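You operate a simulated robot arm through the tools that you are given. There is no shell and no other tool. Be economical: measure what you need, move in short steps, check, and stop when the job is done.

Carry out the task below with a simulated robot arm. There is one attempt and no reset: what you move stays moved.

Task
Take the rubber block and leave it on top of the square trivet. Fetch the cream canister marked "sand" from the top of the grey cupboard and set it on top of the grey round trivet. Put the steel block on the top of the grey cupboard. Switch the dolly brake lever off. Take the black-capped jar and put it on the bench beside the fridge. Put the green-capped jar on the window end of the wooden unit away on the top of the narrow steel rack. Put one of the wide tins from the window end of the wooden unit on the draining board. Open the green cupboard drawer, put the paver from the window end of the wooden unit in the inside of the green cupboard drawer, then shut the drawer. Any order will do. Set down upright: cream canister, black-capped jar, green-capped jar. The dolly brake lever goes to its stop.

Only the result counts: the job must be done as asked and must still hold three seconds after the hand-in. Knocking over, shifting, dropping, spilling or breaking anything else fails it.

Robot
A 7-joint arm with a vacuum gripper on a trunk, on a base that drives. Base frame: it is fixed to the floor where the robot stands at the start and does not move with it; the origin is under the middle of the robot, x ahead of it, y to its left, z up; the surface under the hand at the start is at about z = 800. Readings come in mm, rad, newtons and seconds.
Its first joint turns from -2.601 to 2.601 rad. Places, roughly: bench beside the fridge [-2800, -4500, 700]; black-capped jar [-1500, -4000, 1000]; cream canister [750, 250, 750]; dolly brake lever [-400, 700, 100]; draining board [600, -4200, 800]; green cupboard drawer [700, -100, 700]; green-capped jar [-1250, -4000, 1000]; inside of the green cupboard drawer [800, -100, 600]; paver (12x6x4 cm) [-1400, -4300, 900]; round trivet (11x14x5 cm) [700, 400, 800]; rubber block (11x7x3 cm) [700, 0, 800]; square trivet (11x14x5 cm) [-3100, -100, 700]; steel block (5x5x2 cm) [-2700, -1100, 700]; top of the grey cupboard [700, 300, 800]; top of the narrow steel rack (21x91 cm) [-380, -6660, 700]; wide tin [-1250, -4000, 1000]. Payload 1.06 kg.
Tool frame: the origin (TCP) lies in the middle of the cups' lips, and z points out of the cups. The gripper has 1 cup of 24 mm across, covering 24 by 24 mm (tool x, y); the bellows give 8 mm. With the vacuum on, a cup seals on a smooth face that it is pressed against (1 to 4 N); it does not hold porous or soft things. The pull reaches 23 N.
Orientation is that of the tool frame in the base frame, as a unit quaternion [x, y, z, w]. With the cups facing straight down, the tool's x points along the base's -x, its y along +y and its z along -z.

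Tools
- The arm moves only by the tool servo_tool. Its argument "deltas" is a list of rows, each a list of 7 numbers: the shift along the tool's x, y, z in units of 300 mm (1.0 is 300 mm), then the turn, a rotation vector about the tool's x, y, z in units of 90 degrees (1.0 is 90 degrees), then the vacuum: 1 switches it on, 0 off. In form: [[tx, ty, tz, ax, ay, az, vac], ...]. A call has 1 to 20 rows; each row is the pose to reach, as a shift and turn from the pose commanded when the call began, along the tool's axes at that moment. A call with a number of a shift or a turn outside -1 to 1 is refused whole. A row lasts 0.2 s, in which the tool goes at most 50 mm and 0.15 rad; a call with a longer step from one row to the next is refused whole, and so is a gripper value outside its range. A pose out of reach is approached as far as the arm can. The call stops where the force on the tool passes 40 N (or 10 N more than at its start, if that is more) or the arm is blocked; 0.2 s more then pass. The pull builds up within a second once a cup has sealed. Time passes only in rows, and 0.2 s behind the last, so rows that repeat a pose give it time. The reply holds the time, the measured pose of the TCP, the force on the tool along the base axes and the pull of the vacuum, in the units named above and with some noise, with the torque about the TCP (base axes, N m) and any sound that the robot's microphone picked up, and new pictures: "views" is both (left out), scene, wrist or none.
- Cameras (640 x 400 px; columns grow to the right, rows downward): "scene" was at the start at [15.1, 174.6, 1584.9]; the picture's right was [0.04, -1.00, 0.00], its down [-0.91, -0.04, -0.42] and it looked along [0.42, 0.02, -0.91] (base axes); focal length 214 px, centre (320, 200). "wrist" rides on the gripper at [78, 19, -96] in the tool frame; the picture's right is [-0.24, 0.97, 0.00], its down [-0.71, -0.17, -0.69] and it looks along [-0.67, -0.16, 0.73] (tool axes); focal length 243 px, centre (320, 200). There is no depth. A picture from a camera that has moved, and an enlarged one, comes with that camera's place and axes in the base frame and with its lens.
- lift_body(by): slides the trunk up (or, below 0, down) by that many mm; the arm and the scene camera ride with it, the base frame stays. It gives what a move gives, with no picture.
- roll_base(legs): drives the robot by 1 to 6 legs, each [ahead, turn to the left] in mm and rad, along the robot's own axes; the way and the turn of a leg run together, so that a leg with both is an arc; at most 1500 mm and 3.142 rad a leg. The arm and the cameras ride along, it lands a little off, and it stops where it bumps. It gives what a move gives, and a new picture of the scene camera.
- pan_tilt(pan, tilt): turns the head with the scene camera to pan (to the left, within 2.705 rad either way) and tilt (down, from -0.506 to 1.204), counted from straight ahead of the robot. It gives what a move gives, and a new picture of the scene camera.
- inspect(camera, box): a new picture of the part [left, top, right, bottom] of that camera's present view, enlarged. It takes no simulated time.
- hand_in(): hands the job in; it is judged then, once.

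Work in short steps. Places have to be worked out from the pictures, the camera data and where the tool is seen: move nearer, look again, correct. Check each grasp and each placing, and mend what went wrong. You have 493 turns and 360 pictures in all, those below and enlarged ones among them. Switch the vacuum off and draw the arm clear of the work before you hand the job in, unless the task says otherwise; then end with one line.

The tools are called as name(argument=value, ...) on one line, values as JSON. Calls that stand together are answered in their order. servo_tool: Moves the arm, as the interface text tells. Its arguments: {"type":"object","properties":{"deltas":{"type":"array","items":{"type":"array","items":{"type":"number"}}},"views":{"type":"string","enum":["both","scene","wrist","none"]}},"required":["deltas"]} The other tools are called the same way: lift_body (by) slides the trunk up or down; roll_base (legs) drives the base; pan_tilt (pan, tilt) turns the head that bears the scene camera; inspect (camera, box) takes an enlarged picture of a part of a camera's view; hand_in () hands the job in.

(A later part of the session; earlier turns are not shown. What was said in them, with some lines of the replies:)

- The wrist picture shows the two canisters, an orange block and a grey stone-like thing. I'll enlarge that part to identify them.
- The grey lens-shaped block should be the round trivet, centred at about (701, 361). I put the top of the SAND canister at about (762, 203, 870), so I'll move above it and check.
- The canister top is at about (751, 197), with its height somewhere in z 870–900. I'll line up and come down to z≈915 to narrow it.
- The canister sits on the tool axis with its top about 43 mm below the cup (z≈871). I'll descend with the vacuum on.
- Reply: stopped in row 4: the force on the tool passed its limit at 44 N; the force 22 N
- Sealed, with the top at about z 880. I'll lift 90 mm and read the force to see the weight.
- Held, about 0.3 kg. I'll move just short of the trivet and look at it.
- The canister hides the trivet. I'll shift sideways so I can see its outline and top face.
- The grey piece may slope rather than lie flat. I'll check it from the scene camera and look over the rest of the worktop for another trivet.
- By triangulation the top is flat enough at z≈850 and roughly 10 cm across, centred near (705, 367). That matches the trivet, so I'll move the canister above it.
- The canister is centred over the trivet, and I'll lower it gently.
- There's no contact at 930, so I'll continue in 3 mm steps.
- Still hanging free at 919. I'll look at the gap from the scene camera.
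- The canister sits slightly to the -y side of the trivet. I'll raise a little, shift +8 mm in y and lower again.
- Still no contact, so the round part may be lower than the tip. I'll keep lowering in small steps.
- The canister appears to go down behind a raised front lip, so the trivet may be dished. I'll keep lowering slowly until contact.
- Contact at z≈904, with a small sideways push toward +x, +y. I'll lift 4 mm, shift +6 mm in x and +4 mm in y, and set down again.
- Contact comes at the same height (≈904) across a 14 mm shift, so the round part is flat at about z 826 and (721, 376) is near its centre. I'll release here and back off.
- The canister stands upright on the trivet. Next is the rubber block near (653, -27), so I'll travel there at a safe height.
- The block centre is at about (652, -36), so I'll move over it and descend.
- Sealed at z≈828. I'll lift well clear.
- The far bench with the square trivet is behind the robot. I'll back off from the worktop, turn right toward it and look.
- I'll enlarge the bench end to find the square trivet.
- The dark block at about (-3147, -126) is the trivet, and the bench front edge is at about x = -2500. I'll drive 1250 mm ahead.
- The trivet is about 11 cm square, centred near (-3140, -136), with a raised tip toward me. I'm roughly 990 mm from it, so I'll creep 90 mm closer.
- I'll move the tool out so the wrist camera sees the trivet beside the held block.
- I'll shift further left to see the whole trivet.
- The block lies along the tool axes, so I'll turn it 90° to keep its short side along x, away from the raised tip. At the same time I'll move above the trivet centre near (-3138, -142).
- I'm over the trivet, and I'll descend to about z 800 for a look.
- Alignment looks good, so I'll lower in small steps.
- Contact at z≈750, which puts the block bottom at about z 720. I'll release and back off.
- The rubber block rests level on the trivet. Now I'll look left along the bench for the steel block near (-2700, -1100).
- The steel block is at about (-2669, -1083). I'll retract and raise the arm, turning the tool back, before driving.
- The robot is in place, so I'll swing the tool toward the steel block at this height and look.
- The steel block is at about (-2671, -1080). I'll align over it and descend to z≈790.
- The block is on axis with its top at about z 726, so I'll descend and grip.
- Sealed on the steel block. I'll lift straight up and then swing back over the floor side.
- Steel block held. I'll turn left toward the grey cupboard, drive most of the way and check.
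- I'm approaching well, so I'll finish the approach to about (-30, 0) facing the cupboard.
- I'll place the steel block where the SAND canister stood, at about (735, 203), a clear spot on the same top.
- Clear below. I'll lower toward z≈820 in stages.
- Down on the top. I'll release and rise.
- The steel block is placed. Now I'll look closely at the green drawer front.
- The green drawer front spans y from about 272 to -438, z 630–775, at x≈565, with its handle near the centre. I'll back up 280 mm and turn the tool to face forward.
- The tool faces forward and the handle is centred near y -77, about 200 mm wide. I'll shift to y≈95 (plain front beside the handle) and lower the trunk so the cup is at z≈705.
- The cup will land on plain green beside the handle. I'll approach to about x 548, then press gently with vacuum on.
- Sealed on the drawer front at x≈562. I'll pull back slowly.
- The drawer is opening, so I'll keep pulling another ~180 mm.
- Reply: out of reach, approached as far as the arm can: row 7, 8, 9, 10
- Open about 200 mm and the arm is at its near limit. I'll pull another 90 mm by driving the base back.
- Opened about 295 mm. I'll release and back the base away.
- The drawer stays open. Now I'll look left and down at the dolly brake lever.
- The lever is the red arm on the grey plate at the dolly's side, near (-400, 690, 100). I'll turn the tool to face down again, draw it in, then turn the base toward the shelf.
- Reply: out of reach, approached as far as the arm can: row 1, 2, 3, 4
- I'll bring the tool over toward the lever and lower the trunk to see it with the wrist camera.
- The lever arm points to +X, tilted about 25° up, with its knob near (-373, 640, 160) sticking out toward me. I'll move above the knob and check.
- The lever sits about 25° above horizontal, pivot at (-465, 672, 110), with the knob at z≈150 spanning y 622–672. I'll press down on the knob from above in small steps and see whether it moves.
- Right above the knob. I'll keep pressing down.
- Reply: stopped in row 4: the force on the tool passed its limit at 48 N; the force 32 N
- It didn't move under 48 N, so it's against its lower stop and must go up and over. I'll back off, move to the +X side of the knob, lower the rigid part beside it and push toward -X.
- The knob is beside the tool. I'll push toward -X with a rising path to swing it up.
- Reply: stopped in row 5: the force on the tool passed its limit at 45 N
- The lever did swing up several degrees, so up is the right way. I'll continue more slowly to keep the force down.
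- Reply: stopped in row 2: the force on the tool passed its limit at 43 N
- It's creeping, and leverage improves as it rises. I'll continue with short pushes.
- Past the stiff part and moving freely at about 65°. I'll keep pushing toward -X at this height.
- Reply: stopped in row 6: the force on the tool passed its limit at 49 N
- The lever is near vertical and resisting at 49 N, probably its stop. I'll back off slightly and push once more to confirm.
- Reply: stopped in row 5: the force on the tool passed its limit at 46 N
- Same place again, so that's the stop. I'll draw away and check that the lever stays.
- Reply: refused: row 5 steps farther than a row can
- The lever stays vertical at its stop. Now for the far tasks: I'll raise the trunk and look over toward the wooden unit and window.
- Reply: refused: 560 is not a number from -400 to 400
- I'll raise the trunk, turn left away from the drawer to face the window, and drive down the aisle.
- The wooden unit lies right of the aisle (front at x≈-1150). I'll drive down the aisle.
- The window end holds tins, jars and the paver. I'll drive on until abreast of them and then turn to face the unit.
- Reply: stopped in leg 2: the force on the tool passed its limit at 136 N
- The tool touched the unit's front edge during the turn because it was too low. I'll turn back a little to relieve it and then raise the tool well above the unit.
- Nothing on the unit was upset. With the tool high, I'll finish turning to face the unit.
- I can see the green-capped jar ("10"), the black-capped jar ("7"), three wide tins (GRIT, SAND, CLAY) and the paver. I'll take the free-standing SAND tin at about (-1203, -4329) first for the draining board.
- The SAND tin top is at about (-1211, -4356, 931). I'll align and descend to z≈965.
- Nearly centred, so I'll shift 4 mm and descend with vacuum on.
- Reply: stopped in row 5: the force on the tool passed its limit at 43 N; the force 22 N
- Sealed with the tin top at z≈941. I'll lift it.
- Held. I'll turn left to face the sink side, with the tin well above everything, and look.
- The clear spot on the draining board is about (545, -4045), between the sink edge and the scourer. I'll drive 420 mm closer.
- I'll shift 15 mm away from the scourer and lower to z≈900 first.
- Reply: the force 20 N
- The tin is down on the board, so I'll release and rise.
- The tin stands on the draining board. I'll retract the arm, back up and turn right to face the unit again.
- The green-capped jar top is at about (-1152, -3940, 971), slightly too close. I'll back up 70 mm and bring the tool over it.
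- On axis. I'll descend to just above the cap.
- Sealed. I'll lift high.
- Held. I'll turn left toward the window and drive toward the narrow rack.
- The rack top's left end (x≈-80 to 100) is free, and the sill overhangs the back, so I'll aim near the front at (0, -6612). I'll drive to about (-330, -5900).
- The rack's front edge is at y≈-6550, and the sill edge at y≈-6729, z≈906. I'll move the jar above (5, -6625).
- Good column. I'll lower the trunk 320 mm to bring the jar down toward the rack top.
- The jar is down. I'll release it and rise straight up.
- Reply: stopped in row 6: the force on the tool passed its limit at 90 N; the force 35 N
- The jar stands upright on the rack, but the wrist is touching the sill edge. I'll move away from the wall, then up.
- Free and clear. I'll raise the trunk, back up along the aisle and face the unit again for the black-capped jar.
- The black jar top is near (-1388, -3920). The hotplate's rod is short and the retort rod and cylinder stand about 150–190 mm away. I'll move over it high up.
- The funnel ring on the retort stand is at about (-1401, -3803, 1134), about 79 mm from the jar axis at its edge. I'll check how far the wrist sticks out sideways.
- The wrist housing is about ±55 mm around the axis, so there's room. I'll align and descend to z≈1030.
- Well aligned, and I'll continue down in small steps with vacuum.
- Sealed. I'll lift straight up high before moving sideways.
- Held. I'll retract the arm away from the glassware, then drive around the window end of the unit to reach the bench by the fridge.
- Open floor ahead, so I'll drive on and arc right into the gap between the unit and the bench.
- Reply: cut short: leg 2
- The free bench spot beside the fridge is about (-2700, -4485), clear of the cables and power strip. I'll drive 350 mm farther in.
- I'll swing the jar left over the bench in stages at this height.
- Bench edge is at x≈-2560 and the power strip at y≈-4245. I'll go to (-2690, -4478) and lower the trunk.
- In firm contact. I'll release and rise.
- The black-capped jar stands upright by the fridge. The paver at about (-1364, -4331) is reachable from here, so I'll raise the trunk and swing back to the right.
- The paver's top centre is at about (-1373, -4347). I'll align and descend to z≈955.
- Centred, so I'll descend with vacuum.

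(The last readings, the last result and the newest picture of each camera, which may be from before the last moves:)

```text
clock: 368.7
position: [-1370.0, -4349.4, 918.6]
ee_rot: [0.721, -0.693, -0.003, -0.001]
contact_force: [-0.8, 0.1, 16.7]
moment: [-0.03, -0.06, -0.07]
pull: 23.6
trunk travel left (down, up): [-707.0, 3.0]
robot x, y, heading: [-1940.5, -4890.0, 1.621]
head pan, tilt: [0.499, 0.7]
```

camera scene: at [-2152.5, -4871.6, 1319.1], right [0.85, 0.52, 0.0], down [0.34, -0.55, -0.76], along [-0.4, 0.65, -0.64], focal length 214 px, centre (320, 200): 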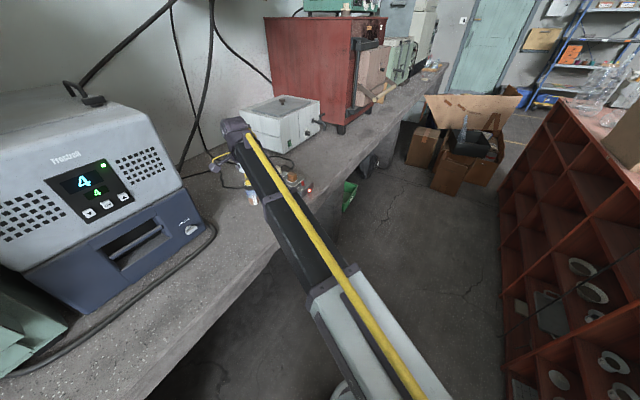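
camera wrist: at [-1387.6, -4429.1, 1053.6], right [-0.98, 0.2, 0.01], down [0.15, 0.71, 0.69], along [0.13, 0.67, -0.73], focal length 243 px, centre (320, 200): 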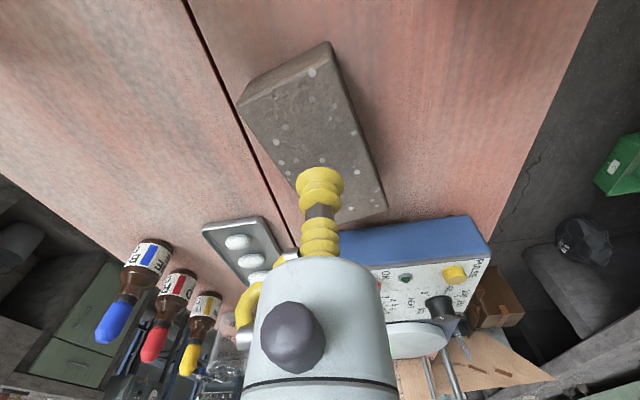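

Sealed on the paver. I'll lift and check the weight.

servo_tool(deltas=[[0, 0, -0.04, 0, 0, 0, 1], [0, 0, -0.14, 0, 0, 0, 1], [0, 0, -0.28, 0, 0, 0, 1], [0, 0, -0.42, 0, 0, 0, 1], [0, 0, -0.56, 0, 0, 0, 1], [0, 0, -0.7, 0, 0, 0, 1], [0, 0, -0.75, 0, 0, 0, 1], [0, 0, -0.75, 0, 0, 0, 1]], views="wrist")

```text
clock: 370.5
position: [-1369.3, -4348.1, 1139.6]
ee_rot: [0.721, -0.693, -0.003, 0.002]
contact_force: [-0.1, -0.4, -6.4]
moment: [-0.11, 0.02, 0.01]
pull: 23.0
trunk travel left (down, up): [-707.0, 3.0]
robot x, y, heading: [-1938.9, -4890.2, 1.629]
head pan, tilt: [0.499, 0.7]
camera wrist: at [-1383.6, -4427.1, 1237.3], right [-0.98, 0.2, 0.01], down [0.15, 0.71, 0.69], along [0.13, 0.67, -0.73], focal length 243 px, centre (320, 200)
```

wrist: 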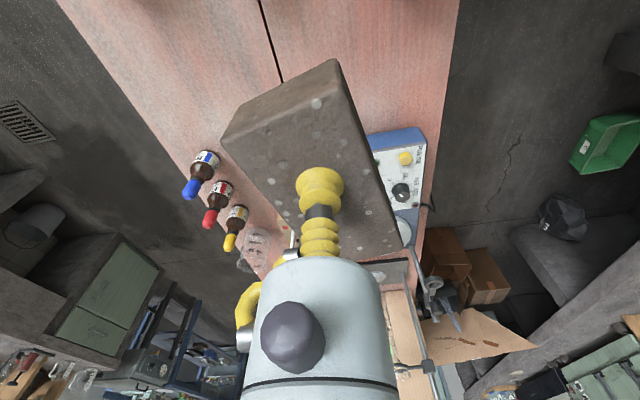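

Held at about 0.65 kg. I'll bring the tool back in front of the robot, then reverse out of the gap.

servo_tool(deltas=[[-0.02, 0.13, 0, 0, 0, 0, 1], [-0.04, 0.26, 0, 0, 0, 0, 1], [-0.06, 0.39, 0, 0, 0, 0, 1], [-0.08, 0.52, -0.02, 0, 0, 0, 1], [-0.1, 0.66, -0.04, 0, 0, 0, 1], [-0.11, 0.8, -0.06, 0, 0, 0, 1], [-0.12, 0.93, -0.06, 0, 0, 0, 1]], views="none")

servo_tool(deltas=[[0, 0.12, 0, 0, 0, 0, 1], [0, 0.24, 0, 0, 0, 0, 1], [0, 0.35, 0, 0, 0, 0, 1], [0, 0.35, 0, 0, 0, 0, 1]], views="none")

roll_base(legs=[[-480, 0], [-480, 0]])

```text
clock: 372.1
position: [-1647.0, -4325.6, 1160.0]
ee_rot: [0.721, -0.693, -0.003, 0.0]
contact_force: [-0.4, -0.5, -6.2]
moment: [-0.15, -0.05, 0.01]
pull: 22.7
trunk travel left (down, up): [-707.0, 3.0]
robot x, y, heading: [-1943.4, -4890.0, 1.621]
head pan, tilt: [0.499, 0.7]
```

```text
clock: 373.1
position: [-1756.2, -4329.0, 1161.6]
ee_rot: [0.721, -0.693, -0.003, 0.001]
contact_force: [-0.8, 0.4, -6.4]
moment: [-0.1, 0.0, 0.0]
pull: 23.3
trunk travel left (down, up): [-707.0, 3.0]
robot x, y, heading: [-1938.3, -4892.9, 1.623]
head pan, tilt: [0.499, 0.7]
```

```text
clock: 378.4
position: [-1706.8, -5293.1, 1161.1]
ee_rot: [0.716, -0.698, -0.003, 0.0]
contact_force: [-0.1, 0.0, -6.7]
moment: [-0.12, -0.08, 0.02]
pull: 22.9
trunk travel left (down, up): [-707.0, 3.0]
robot x, y, heading: [-1898.2, -5857.0, 1.607]
head pan, tilt: [0.499, 0.7]
camera scene: at [-2111.7, -5828.8, 1649.2], right [0.86, 0.51, 0.0], down [0.33, -0.55, -0.76], along [-0.39, 0.66, -0.64], focal length 214 px, centre (320, 200)
```

scene: 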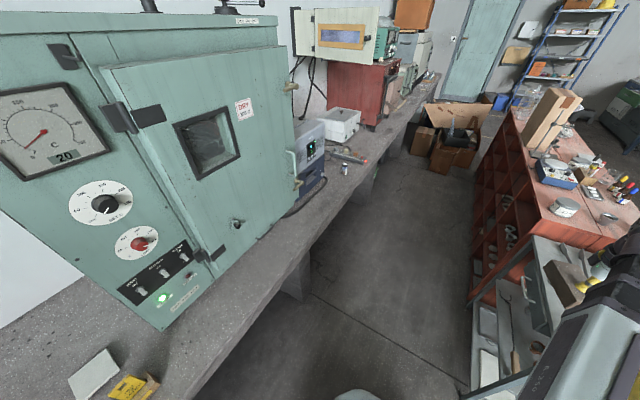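

Now I'll turn right, drive to the main aisle, and turn north toward the drawer.

pan_tilt(pan=0.0, tilt=0.6)

roll_base(legs=[[0, -1.6], [1300, 0]])

```text
clock: 379.3
position: [-1705.9, -5293.2, 1161.2]
ee_rot: [0.715, -0.699, -0.003, 0.001]
contact_force: [0.2, 0.0, -6.9]
moment: [-0.1, -0.04, 0.02]
pull: 22.8
trunk travel left (down, up): [-707.0, 3.0]
robot x, y, heading: [-1897.7, -5851.3, 1.608]
head pan, tilt: [0.0, 0.6]
camera scene: at [-2071.6, -5813.3, 1657.8], right [1.0, 0.04, 0.0], down [0.02, -0.56, -0.82], along [-0.03, 0.82, -0.57], focal length 214 px, centre (320, 200)
```

scene: 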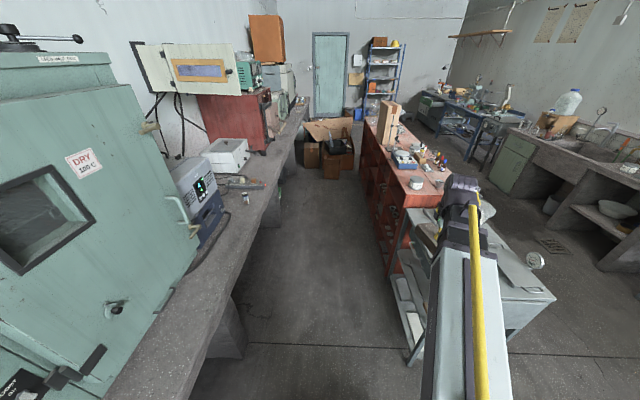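

```text
clock: 389.7
position: [-33.9, -6001.0, 1161.7]
ee_rot: [-0.015, 1.0, 0.003, 0.001]
contact_force: [-0.4, 1.3, -5.7]
moment: [0.01, 0.12, 0.0]
pull: 23.2
trunk travel left (down, up): [-707.0, 3.0]
robot x, y, heading: [-594.8, -5810.7, 0.045]
head pan, tilt: [0.0, 0.6]
camera scene: at [-557.8, -5637.1, 1657.8], right [0.04, -1.0, 0.0], down [-0.56, -0.02, -0.82], along [0.82, 0.03, -0.57], focal length 214 px, centre (320, 200)
```

scene: 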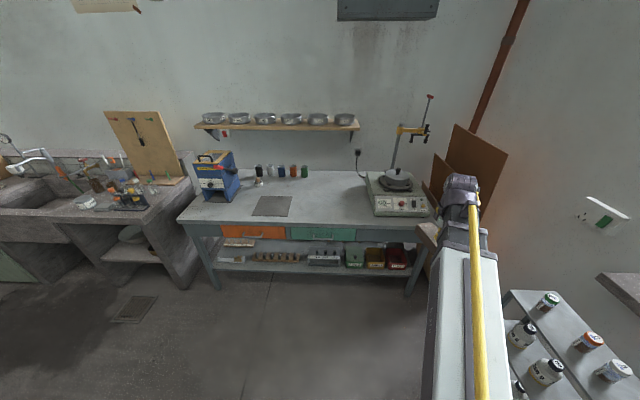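

Now I'll turn north and drive up the aisle.

roll_base(legs=[[0, 1.5], [1500, 0], [1500, 0]])

```text
clock: 407.7
position: [-248.5, -2298.9, 1160.9]
ee_rot: [-0.686, 0.728, 0.003, 0.0]
contact_force: [-0.7, -0.6, -6.6]
moment: [-0.11, 0.03, 0.0]
pull: 22.6
trunk travel left (down, up): [-707.0, 3.0]
robot x, y, heading: [-489.1, -2838.6, 1.524]
head pan, tilt: [0.0, 0.6]
camera scene: at [-655.4, -2787.4, 1657.8], right [1.0, -0.05, 0.0], down [-0.03, -0.56, -0.82], along [0.04, 0.82, -0.57], focal length 214 px, centre (320, 200)
```

scene: 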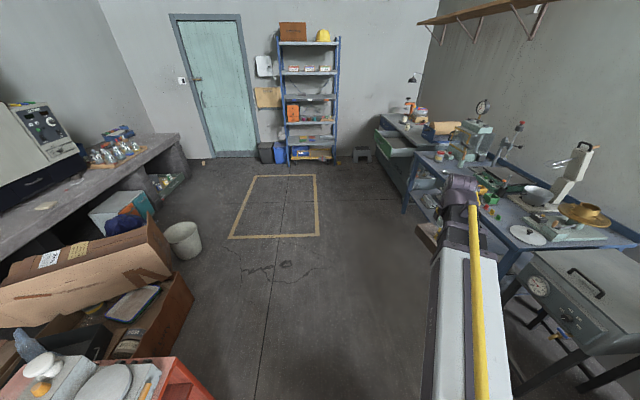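

roll_base(legs=[[0, 0.03], [1400, 0], [1310, 0], [0, -1.54]])

```text
clock: 425.3
position: [81.1, -302.7, 1161.4]
ee_rot: [0.008, 1.0, 0.002, 0.0]
contact_force: [-0.4, 0.0, -6.3]
moment: [0.02, 0.11, -0.02]
pull: 22.9
trunk travel left (down, up): [-707.0, 3.0]
robot x, y, heading: [-468.1, -88.7, -0.005]
head pan, tilt: [0.0, 0.6]
camera scene: at [-425.5, 84.0, 1657.8], right [0.0, -1.0, 0.0], down [-0.57, 0.0, -0.82], along [0.82, 0.0, -0.57], focal length 214 px, centre (320, 200)
```

scene: 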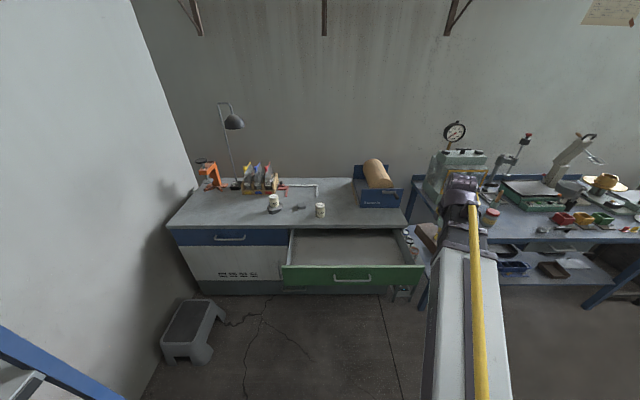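

The robot faces the open, empty drawer. I'll move up 60 mm and bring the paver over the drawer interior.

roll_base(legs=[[60, 0]])

servo_tool(deltas=[[-0.11, 0.085, 0, 0, 0, 0, 1], [-0.22, 0.17, 0, 0, 0, 0, 1], [-0.33, 0.255, 0, 0, 0, 0, 1], [-0.44, 0.34, 0, 0, 0, 0, 1], [-0.55, 0.425, 0, 0, 0, 0, 1], [-0.66, 0.51, 0, 0, 0, 0, 1], [-0.77, 0.6, 0, 0, 0, 0, 1], [-0.88, 0.68, 0, 0, 0, 0, 1], [-0.92, 0.68, 0, 0, 0, 0, 1]])

```text
clock: 426.3
position: [141.9, -303.6, 1161.1]
ee_rot: [0.008, 1.0, 0.003, 0.0]
contact_force: [0.7, 0.6, -6.2]
moment: [-0.04, 0.14, -0.02]
pull: 23.0
trunk travel left (down, up): [-707.0, 3.0]
robot x, y, heading: [-406.8, -89.2, -0.001]
head pan, tilt: [0.0, 0.6]
camera scene: at [-365.3, 83.9, 1657.7], right [0.0, -1.0, 0.0], down [-0.57, 0.0, -0.82], along [0.82, 0.0, -0.57], focal length 214 px, centre (320, 200)
```

scene: 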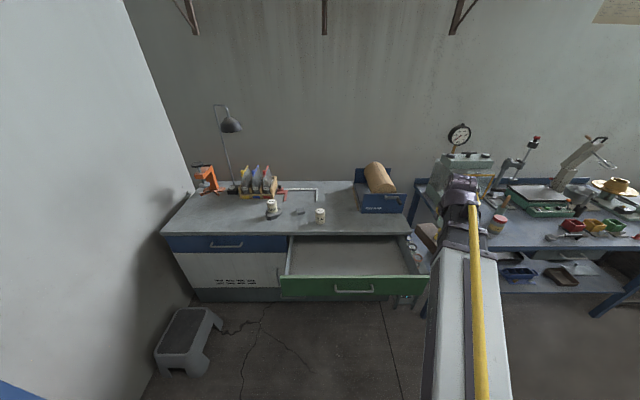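

```text
clock: 428.3
position: [421.1, -103.0, 1161.9]
ee_rot: [0.008, 1.0, 0.002, 0.001]
contact_force: [0.7, 0.1, -6.1]
moment: [-0.02, 0.15, 0.02]
pull: 22.8
trunk travel left (down, up): [-707.0, 3.0]
robot x, y, heading: [-409.8, -86.9, -0.001]
head pan, tilt: [0.0, 0.6]
camera scene: at [-365.7, 84.2, 1657.7], right [0.0, -1.0, 0.0], down [-0.57, 0.0, -0.82], along [0.82, 0.0, -0.57], focal length 214 px, centre (320, 200)
camera wrist: at [343.2, -83.6, 1258.4], right [0.25, 0.97, 0.01], down [0.7, -0.19, 0.69], along [0.66, -0.17, -0.73], focal length 243 px, centre (320, 200)
```

scene: 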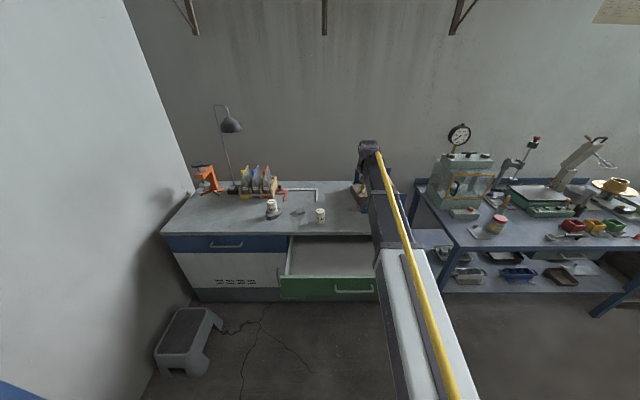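
wrist: 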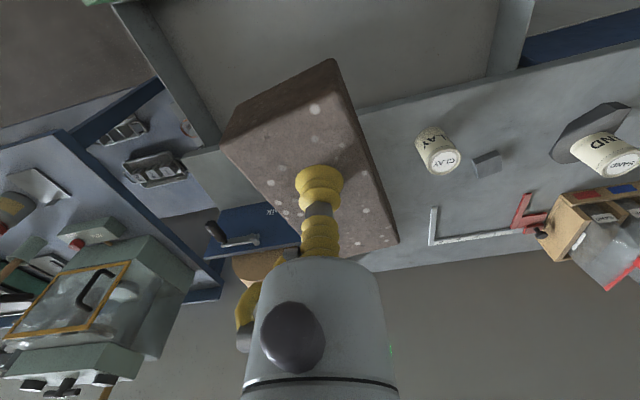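

I'm positioned over the drawer, and I'll lower the trunk.

lift_body(by=-320)

servo_tool(deltas=[[0, 0, 0, 0, 0, 0, 1]], views="both")

```text
clock: 431.4
position: [420.4, -102.4, 842.8]
ee_rot: [0.008, 1.0, 0.003, 0.001]
contact_force: [0.4, -0.2, -6.0]
moment: [-0.01, 0.15, -0.02]
pull: 22.6
trunk travel left (down, up): [-387.0, 323.0]
robot x, y, heading: [-410.9, -87.3, -0.002]
head pan, tilt: [0.0, 0.6]
```

```text
clock: 431.8
position: [421.0, -102.0, 842.8]
ee_rot: [0.008, 1.0, 0.002, 0.001]
contact_force: [0.4, -0.1, -6.0]
moment: [-0.05, 0.11, 0.03]
pull: 22.8
trunk travel left (down, up): [-387.0, 323.0]
robot x, y, heading: [-412.2, -85.8, -0.005]
head pan, tilt: [0.0, 0.6]
camera scene: at [-366.0, 84.2, 1337.8], right [0.0, -1.0, 0.0], down [-0.57, 0.0, -0.82], along [0.82, 0.0, -0.57], focal length 214 px, centre (320, 200)
camera wrist: at [342.5, -83.9, 938.6], right [0.25, 0.97, 0.01], down [0.7, -0.19, 0.69], along [0.66, -0.17, -0.73], focal length 243 px, centre (320, 200)
```

scene: 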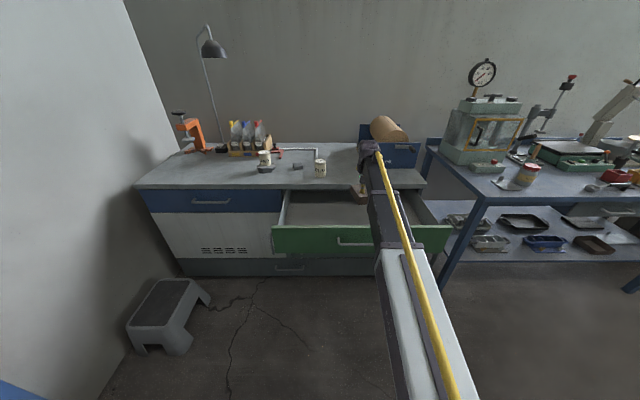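
wrist: 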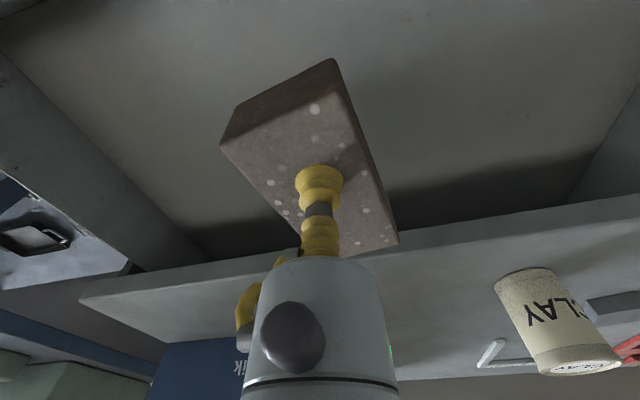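

I'll shift 18 mm back from the worktop edge and descend into the drawer.

servo_tool(deltas=[[0.06, 0, 0.1, 0, 0, 0, 1], [0.06, 0, 0.2, 0, 0, 0, 1], [0.06, 0, 0.3, 0, 0, 0, 1], [0.06, 0, 0.36, 0, 0, 0, 1], [0.06, 0, 0.36, 0, 0, 0, 1]], views="wrist")

```text
clock: 433.0
position: [402.6, -103.3, 733.2]
ee_rot: [0.008, 1.0, 0.002, 0.001]
contact_force: [0.8, 0.5, -6.6]
moment: [-0.01, 0.1, -0.04]
pull: 22.5
trunk travel left (down, up): [-387.0, 323.0]
robot x, y, heading: [-411.7, -87.9, -0.001]
head pan, tilt: [0.0, 0.6]
camera wrist: at [324.6, -83.3, 830.2], right [0.25, 0.97, 0.01], down [0.7, -0.19, 0.69], along [0.66, -0.17, -0.73], focal length 243 px, centre (320, 200)
```

wrist: 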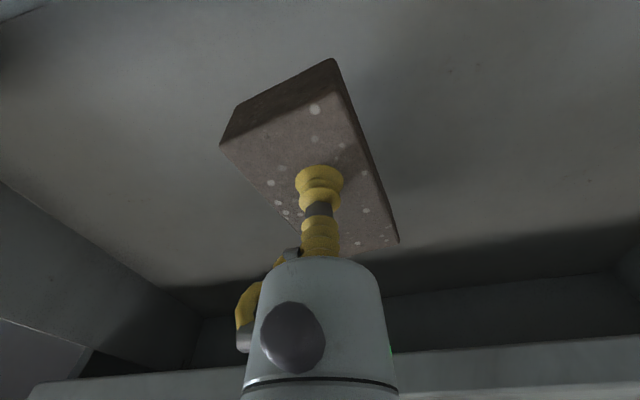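

servo_tool(deltas=[[0, 0, 0.02, 0, 0, 0, 1], [0, 0, 0.04, 0, 0, 0, 1], [0, 0, 0.06, 0, 0, 0, 1], [0, 0, 0.06, 0, 0, 0, 1]], views="none")

servo_tool(deltas=[[0, 0, 0.015, 0, 0, 0, 1], [0, 0, 0.03, 0, 0, 0, 1], [0, 0, 0.03, 0, 0, 0, 1]], views="none")

servo_tool(deltas=[[0, 0, 0.015, 0, 0, 0, 1], [0, 0, 0.03, 0, 0, 0, 1], [0, 0, 0.03, 0, 0, 0, 1]], views="wrist")

```text
clock: 434.0
position: [403.1, -102.3, 716.5]
ee_rot: [0.008, 1.0, 0.002, 0.001]
contact_force: [0.5, 0.1, -5.7]
moment: [-0.01, 0.15, -0.02]
pull: 22.8
trunk travel left (down, up): [-387.0, 323.0]
robot x, y, heading: [-409.8, -86.8, -0.002]
head pan, tilt: [0.0, 0.6]
```

```text
clock: 434.8
position: [402.3, -102.2, 707.8]
ee_rot: [0.007, 1.0, 0.003, 0.002]
contact_force: [0.1, -0.6, -5.9]
moment: [-0.03, 0.12, -0.03]
pull: 22.6
trunk travel left (down, up): [-387.0, 323.0]
robot x, y, heading: [-411.8, -89.6, -0.004]
head pan, tilt: [0.0, 0.6]
```

```text
clock: 435.6
position: [403.4, -102.5, 696.6]
ee_rot: [0.008, 1.0, 0.003, 0.001]
contact_force: [-0.6, -0.8, -5.6]
moment: [-0.03, 0.15, 0.01]
pull: 23.2
trunk travel left (down, up): [-387.0, 323.0]
robot x, y, heading: [-414.3, -88.8, -0.003]
head pan, tilt: [0.0, 0.6]
camera wrist: at [325.1, -83.0, 793.6], right [0.25, 0.97, 0.01], down [0.7, -0.19, 0.69], along [0.67, -0.17, -0.73], focal length 243 px, centre (320, 200)
```

wrist: 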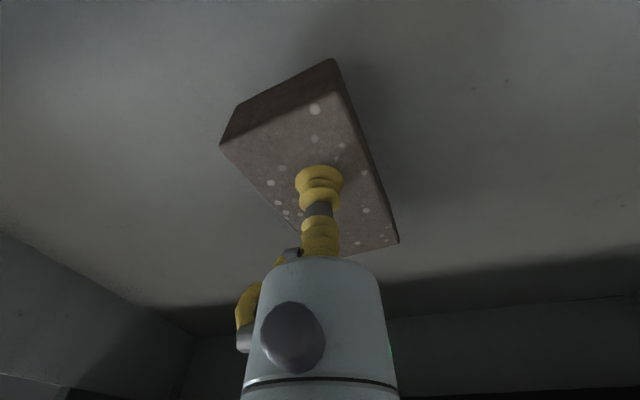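

servo_tool(deltas=[[0, 0, 0.015, 0, 0, 0, 1], [0, 0, 0.03, 0, 0, 0, 1], [0, 0, 0.03, 0, 0, 0, 1]], views="none")

servo_tool(deltas=[[0, 0, 0.015, 0, 0, 0, 1], [0, 0, 0.025, 0, 0, 0, 1], [0, 0, 0.025, 0, 0, 0, 1]], views="none")

servo_tool(deltas=[[0, 0, 0.012, 0, 0, 0, 1], [0, 0, 0.022, 0, 0, 0, 1], [0, 0, 0.022, 0, 0, 0, 1]], views="none")

```text
clock: 436.4
position: [402.7, -101.2, 688.1]
ee_rot: [0.008, 1.0, 0.002, 0.001]
contact_force: [0.0, -0.1, -5.8]
moment: [-0.01, 0.14, 0.04]
pull: 22.7
trunk travel left (down, up): [-387.0, 323.0]
robot x, y, heading: [-408.0, -87.0, -0.009]
head pan, tilt: [0.0, 0.6]
```

```text
clock: 437.2
position: [402.1, -101.6, 681.4]
ee_rot: [0.008, 1.0, 0.002, 0.001]
contact_force: [-1.9, -1.0, -2.1]
moment: [-0.04, -0.14, -0.03]
pull: 22.8
trunk travel left (down, up): [-387.0, 323.0]
robot x, y, heading: [-412.2, -86.7, -0.007]
head pan, tilt: [0.0, 0.6]
```

```text
clock: 438.0
position: [402.3, -101.8, 678.4]
ee_rot: [0.009, 1.0, 0.003, 0.003]
contact_force: [-1.5, 1.5, 17.6]
moment: [-0.03, -0.16, -0.11]
pull: 22.8
trunk travel left (down, up): [-387.0, 323.0]
robot x, y, heading: [-413.9, -90.5, -0.003]
head pan, tilt: [0.0, 0.6]
```

Paver on the drawer floor (contact ≈680). I'll release and rise out.

servo_tool(deltas=[[0, 0, 0, 0, 0, 0, 0], [0, 0, 0, 0, 0, 0, 0], [0, 0, 0, 0, 0, 0, 0], [0, 0, -0.04, 0, 0, 0, 0], [0, 0, -0.2, 0, 0, 0, 0], [0, 0, -0.36, 0, 0, 0, 0], [0, 0, -0.52, 0, 0, 0, 0], [0, 0, -0.68, 0, 0, 0, 0], [0, 0, -0.8, 0, 0, 0, 0], [0, 0, -0.8, 0, 0, 0, 0]], views="wrist")

```text
clock: 440.2
position: [401.3, -103.6, 913.4]
ee_rot: [0.008, 1.0, 0.003, 0.002]
contact_force: [0.7, 0.4, -0.2]
moment: [0.05, 0.01, -0.01]
pull: 0.0
trunk travel left (down, up): [-387.0, 323.0]
robot x, y, heading: [-411.3, -88.1, -0.004]
head pan, tilt: [0.0, 0.6]
camera wrist: at [323.1, -83.9, 1009.7], right [0.25, 0.97, 0.01], down [0.7, -0.19, 0.69], along [0.67, -0.17, -0.73], focal length 243 px, centre (320, 200)
```

wrist: 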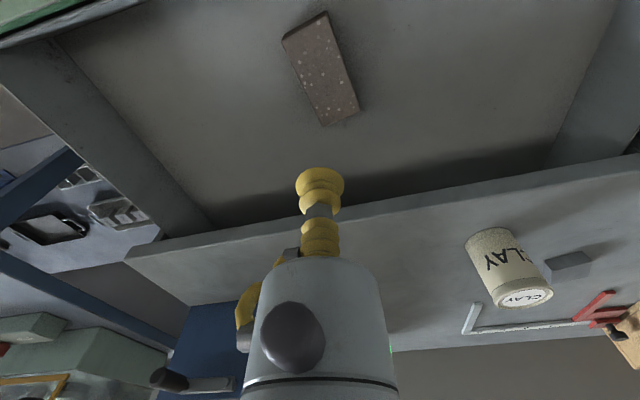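

The paver is in the drawer. Now to shut it: I'll back up, turn the tool to face forward and shift to the plain part of the front.

roll_base(legs=[[-380, 0]])

servo_tool(deltas=[[0, 0.06, 0, 0, -0.09, 0, 0], [0, 0.12, 0, 0, -0.18, 0, 0], [0, 0.18, 0, 0, -0.27, 0, 0], [0, 0.24, 0, 0, -0.36, 0, 0], [0, 0.3, 0, 0, -0.45, 0, 0], [0, 0.36, 0, 0, -0.54, 0, 0], [0, 0.42, 0, 0, -0.63, 0, 0], [0, 0.48, 0, 0, -0.72, 0, 0], [0, 0.54, 0, 0, -0.81, 0, 0], [0, 0.6, 0, 0, -0.9, 0, 0], [0, 0.66, 0, 0, -0.99, 0, 0], [0, 0.66, 0, 0, -0.99, 0, 0]], views="none")

lift_body(by=-205)

servo_tool(deltas=[[0, 0, 0, 0, 0, 0, 0]], views="both")

```text
clock: 442.6
position: [23.7, -106.4, 913.4]
ee_rot: [0.012, 1.0, 0.003, 0.001]
contact_force: [-0.3, 0.7, 0.0]
moment: [-0.01, -0.01, 0.0]
pull: 0.1
trunk travel left (down, up): [-387.0, 323.0]
robot x, y, heading: [-785.4, -85.4, -0.013]
head pan, tilt: [0.0, 0.6]
camera scene: at [-743.0, 86.7, 1337.8], right [-0.01, -1.0, 0.0], down [-0.56, 0.01, -0.82], along [0.82, -0.01, -0.57], focal length 214 px, centre (320, 200)
```

scene: 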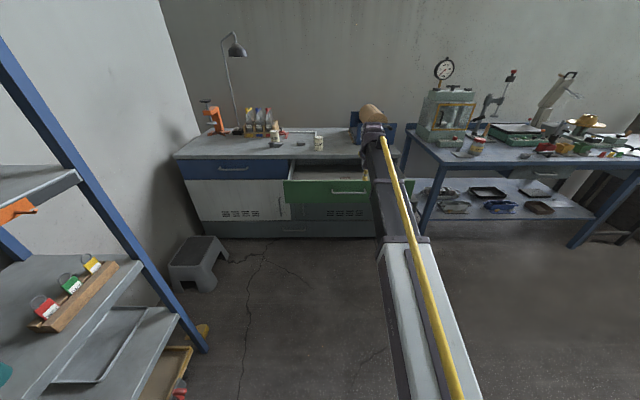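

```text
clock: 445.2
position: [26.2, 91.2, 913.4]
ee_rot: [0.01, 0.712, -0.006, 0.703]
contact_force: [-0.5, -0.1, 0.2]
moment: [0.01, 0.0, 0.01]
pull: 0.1
trunk travel left (down, up): [-387.0, 323.0]
robot x, y, heading: [-790.9, -83.4, -0.011]
head pan, tilt: [0.0, 0.6]
```

```text
clock: 447.4
position: [25.9, 90.3, 709.5]
ee_rot: [0.01, 0.712, -0.006, 0.702]
contact_force: [0.5, 0.1, 0.4]
moment: [0.01, 0.05, 0.02]
pull: 0.0
trunk travel left (down, up): [-182.0, 528.0]
robot x, y, heading: [-781.7, -84.7, -0.013]
head pan, tilt: [0.0, 0.6]
```

```text
clock: 447.8
position: [27.1, 90.3, 709.4]
ee_rot: [0.011, 0.711, -0.007, 0.703]
contact_force: [0.4, 0.0, -0.6]
moment: [-0.01, -0.03, 0.01]
pull: 0.1
trunk travel left (down, up): [-182.0, 528.0]
robot x, y, heading: [-790.5, -86.9, -0.013]
head pan, tilt: [0.0, 0.6]
camera scene: at [-743.2, 86.7, 1132.8], right [-0.01, -1.0, 0.0], down [-0.56, 0.01, -0.83], along [0.82, -0.01, -0.56], focal length 214 px, centre (320, 200)
camera wrist: at [-69.0, 111.3, 633.1], right [0.03, 0.97, 0.24], down [-0.68, -0.16, 0.72], along [0.73, -0.18, 0.66], focal length 243 px, centre (320, 200)
```

scene: 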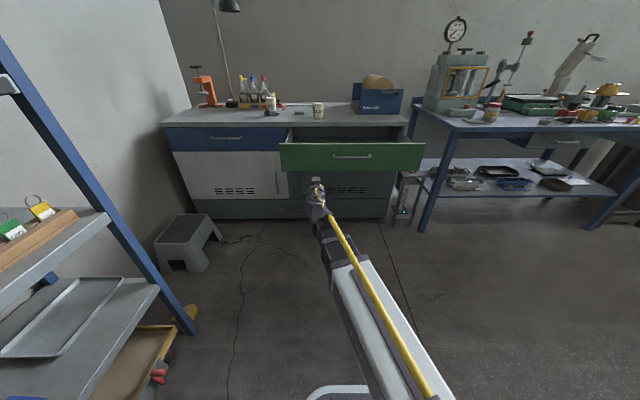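
wrist: 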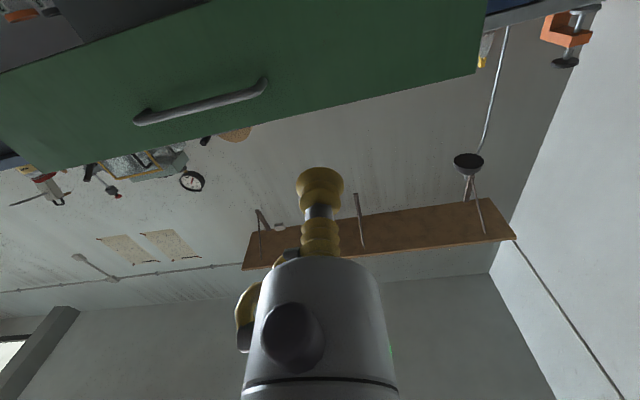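

The cup is aimed at plain green. I'll drive up to the front and then push it closed with the base.

roll_base(legs=[[225, 0.01]])

roll_base(legs=[[150, 0]])

```text
clock: 449.5
position: [248.0, 97.7, 708.7]
ee_rot: [0.006, 0.712, -0.002, 0.702]
contact_force: [0.5, -0.5, 0.2]
moment: [0.03, 0.01, 0.01]
pull: 0.1
trunk travel left (down, up): [-182.0, 528.0]
robot x, y, heading: [-564.5, -83.4, 0.0]
head pan, tilt: [0.0, 0.6]
camera scene: at [-521.7, 85.8, 1132.8], right [0.0, -1.0, 0.0], down [-0.56, 0.0, -0.83], along [0.83, 0.0, -0.56], focal length 214 px, centre (320, 200)
```

scene: 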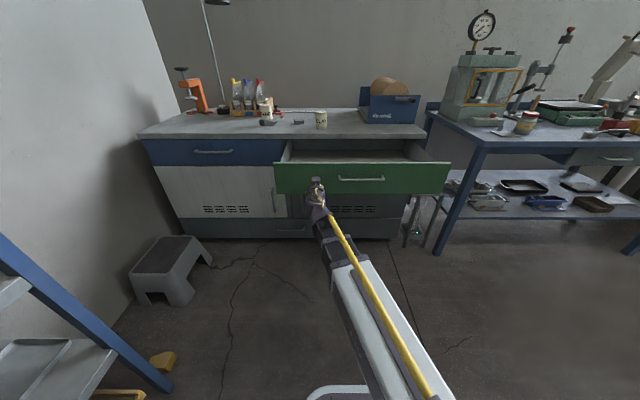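

```text
clock: 450.9
position: [395.4, 98.1, 708.3]
ee_rot: [0.007, 0.712, -0.003, 0.703]
contact_force: [0.4, -1.0, 0.3]
moment: [0.01, -0.02, 0.0]
pull: 0.0
trunk travel left (down, up): [-182.0, 528.0]
robot x, y, heading: [-417.5, -87.6, 0.001]
head pan, tilt: [0.0, 0.6]
camera scene: at [-373.7, 85.7, 1132.8], right [0.0, -1.0, 0.0], down [-0.56, 0.0, -0.83], along [0.83, 0.0, -0.56], focal length 214 px, centre (320, 200)
```

scene: 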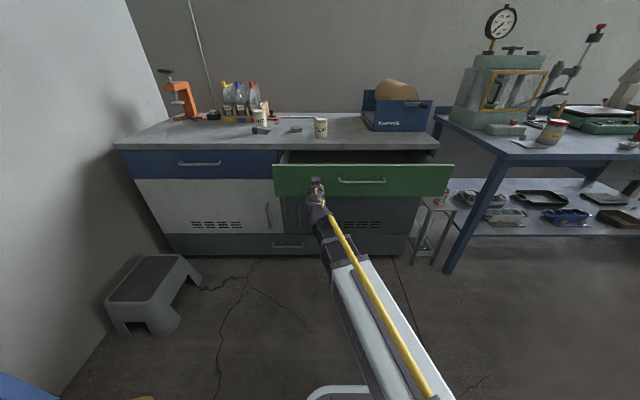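

The drawer is closing, so I'll keep pushing.

roll_base(legs=[[120, 0]])

servo_tool(deltas=[[0, 0, 0.04, 0, 0, 0, 0], [0, 0, 0.08, 0, 0, 0, 0], [0, 0, 0.12, 0, 0, 0, 0], [0, 0, 0.16, 0, 0, 0, 0], [0, 0, 0.18, 0, 0, 0, 0]], views="both")

```text
clock: 452.1
position: [514.4, 100.4, 708.7]
ee_rot: [0.005, 0.711, -0.001, 0.703]
contact_force: [-0.6, 0.3, -0.3]
moment: [0.02, 0.05, -0.03]
pull: 0.1
trunk travel left (down, up): [-182.0, 528.0]
robot x, y, heading: [-301.2, -85.3, -0.0]
head pan, tilt: [0.0, 0.6]
camera scene: at [-255.0, 85.8, 1132.8], right [0.0, -1.0, 0.0], down [-0.56, 0.0, -0.83], along [0.83, 0.0, -0.56], focal length 214 px, centre (320, 200)
```

scene: 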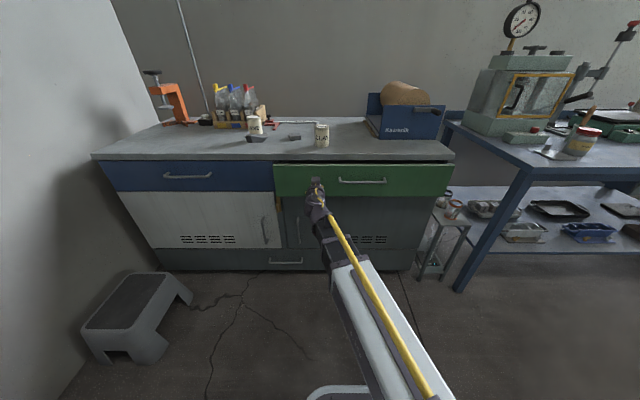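

```text
clock: 453.3
position: [568.5, 100.1, 708.0]
ee_rot: [0.005, 0.712, -0.001, 0.702]
contact_force: [-5.4, -0.1, 2.2]
moment: [0.03, 0.05, 0.02]
pull: 0.1
trunk travel left (down, up): [-182.0, 528.0]
robot x, y, heading: [-295.4, -83.2, 0.002]
head pan, tilt: [0.0, 0.6]
camera scene: at [-255.4, 85.8, 1132.8], right [0.0, -1.0, 0.0], down [-0.56, 0.0, -0.83], along [0.83, 0.0, -0.56], focal length 214 px, centre (320, 200)
camera wrist: at [472.7, 119.2, 632.1], right [0.01, 0.97, 0.24], down [-0.68, -0.17, 0.72], along [0.73, -0.17, 0.66], focal length 243 px, centre (320, 200)
```

scene: 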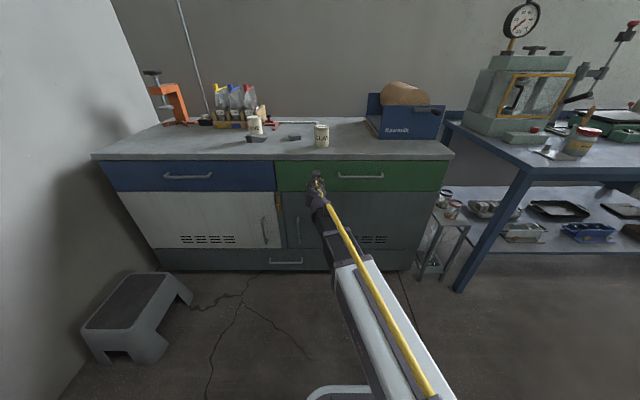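
wrist: 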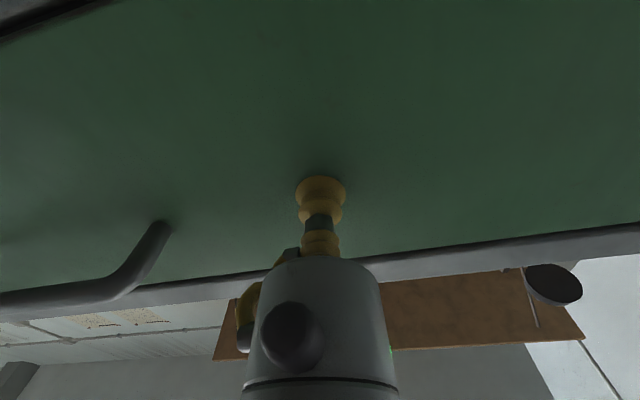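

Closed, by the look of it. I'll give one more gentle push to confirm it's fully in, then back away.

servo_tool(deltas=[[0, 0, 0.01, 0, 0, 0, 0], [0, 0, 0.02, 0, 0, 0, 0], [0, 0, 0.02, 0, 0, 0, 0]], views="none")

roll_base(legs=[[-350, 0]])

inspect(camera="scene", box=[160, 90, 480, 290])

```text
clock: 454.2
position: [570.0, 98.7, 708.6]
ee_rot: [0.004, 0.711, -0.001, 0.703]
contact_force: [-11.2, -1.6, -0.2]
moment: [0.01, 0.01, 0.02]
pull: 0.1
trunk travel left (down, up): [-182.0, 528.0]
robot x, y, heading: [-299.6, -82.0, 0.004]
head pan, tilt: [0.0, 0.6]
stopped in row 3: the force on the tool passed its limit at 42 N (the readings are from after the stop); the commanded pose is now the measured one
```

```text
clock: 456.6
position: [212.3, 94.5, 707.9]
ee_rot: [0.007, 0.713, -0.002, 0.702]
contact_force: [-0.1, -0.1, -0.9]
moment: [-0.03, -0.02, 0.01]
pull: 0.1
trunk travel left (down, up): [-182.0, 528.0]
robot x, y, heading: [-658.8, -86.1, -0.006]
head pan, tilt: [0.0, 0.6]
camera scene: at [-615.2, 85.6, 1132.8], right [0.0, -1.0, 0.0], down [-0.56, 0.0, -0.83], along [0.83, 0.0, -0.56], focal length 214 px, centre (320, 200)
```

scene: 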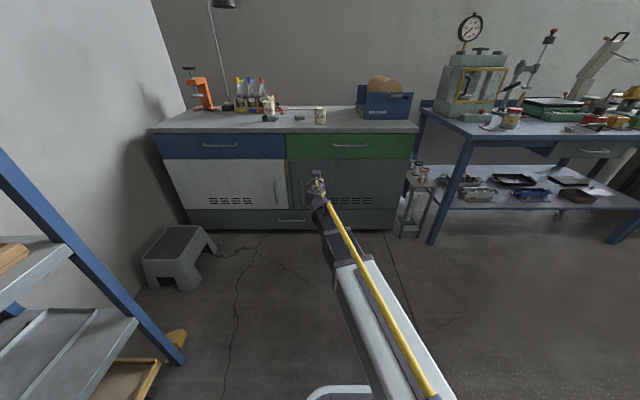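

```text
2.00 times, centred on (320, 190) of scene
camera zoom: at [-615.2, 85.6, 1132.8], right [0.0, -1.0, 0.0], down [-0.56, 0.0, -0.83], along [0.83, 0.0, -0.56], focal length 429 px, centre (320, 220)
```

zoom: 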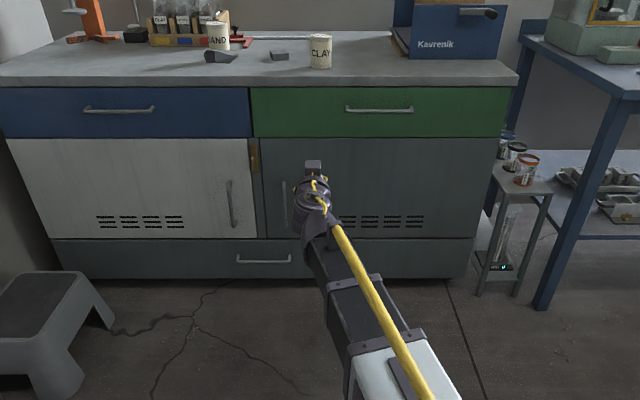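

The drawer is flush. I'll take a last look at the canister on its trivet and at the lever.

inspect(camera="scene", box=[240, 85, 340, 148])

pan_tilt(pan=0.9, tilt=0.8)

```text
6.35 times, centred on (290, 116) of scene
camera zoom: at [-615.2, 85.6, 1132.8], right [0.0, -1.0, 0.0], down [-0.56, 0.0, -0.83], along [0.83, 0.0, -0.56], focal length 1362 px, centre (510, 730)
```

zoom: 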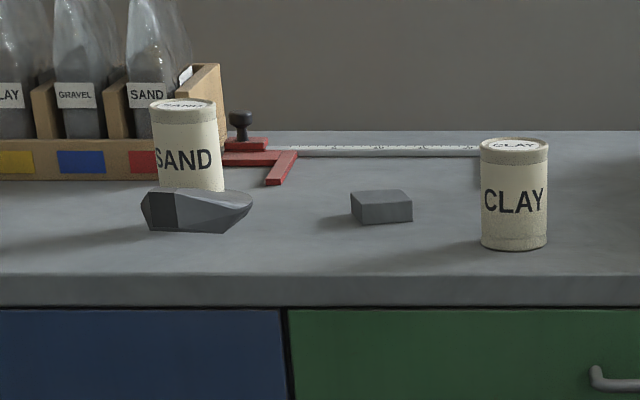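

```text
clock: 457.8
position: [211.6, 94.9, 707.2]
ee_rot: [0.008, 0.713, -0.003, 0.702]
contact_force: [0.6, 0.3, -0.6]
moment: [-0.01, 0.02, 0.0]
pull: 0.1
trunk travel left (down, up): [-182.0, 528.0]
robot x, y, heading: [-659.1, -88.5, -0.0]
head pan, tilt: [0.901, 0.799]
camera scene: at [-653.3, 148.9, 1115.9], right [0.78, -0.62, 0.0], down [-0.45, -0.56, -0.7], along [0.43, 0.54, -0.72], focal length 214 px, centre (320, 200)
```

scene: 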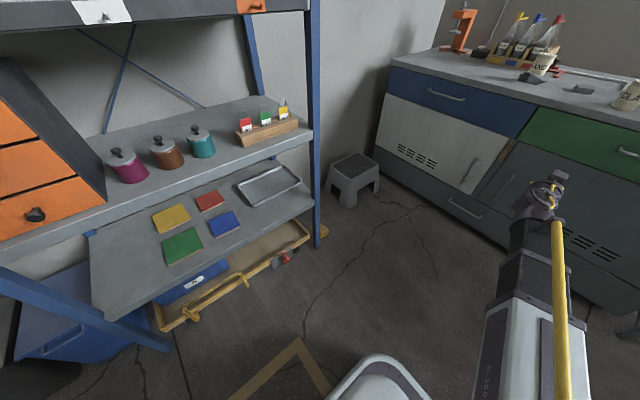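

inspect(camera="scene", box=[230, 215, 340, 285])

```text
5.71 times, centred on (285, 250) of scene
camera zoom: at [-653.3, 148.9, 1115.9], right [0.78, -0.62, 0.0], down [-0.45, -0.56, -0.7], along [0.43, 0.54, -0.72], focal length 1226 px, centre (520, -86)
```

zoom: 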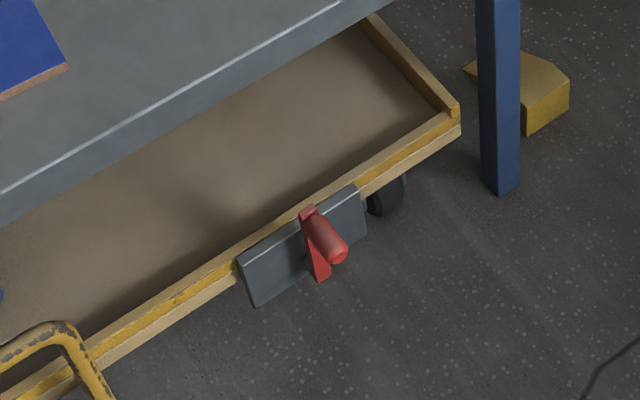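

The lever is at its stop, everything is placed, the vacuum is off and the arm is clear. I'm handing in.

hand_in()

```text
The job is handed in.
```

I finished all eight tasks and handed the job in; the cream canister and both jars stood upright after release, but there's no verdict on the result yet.
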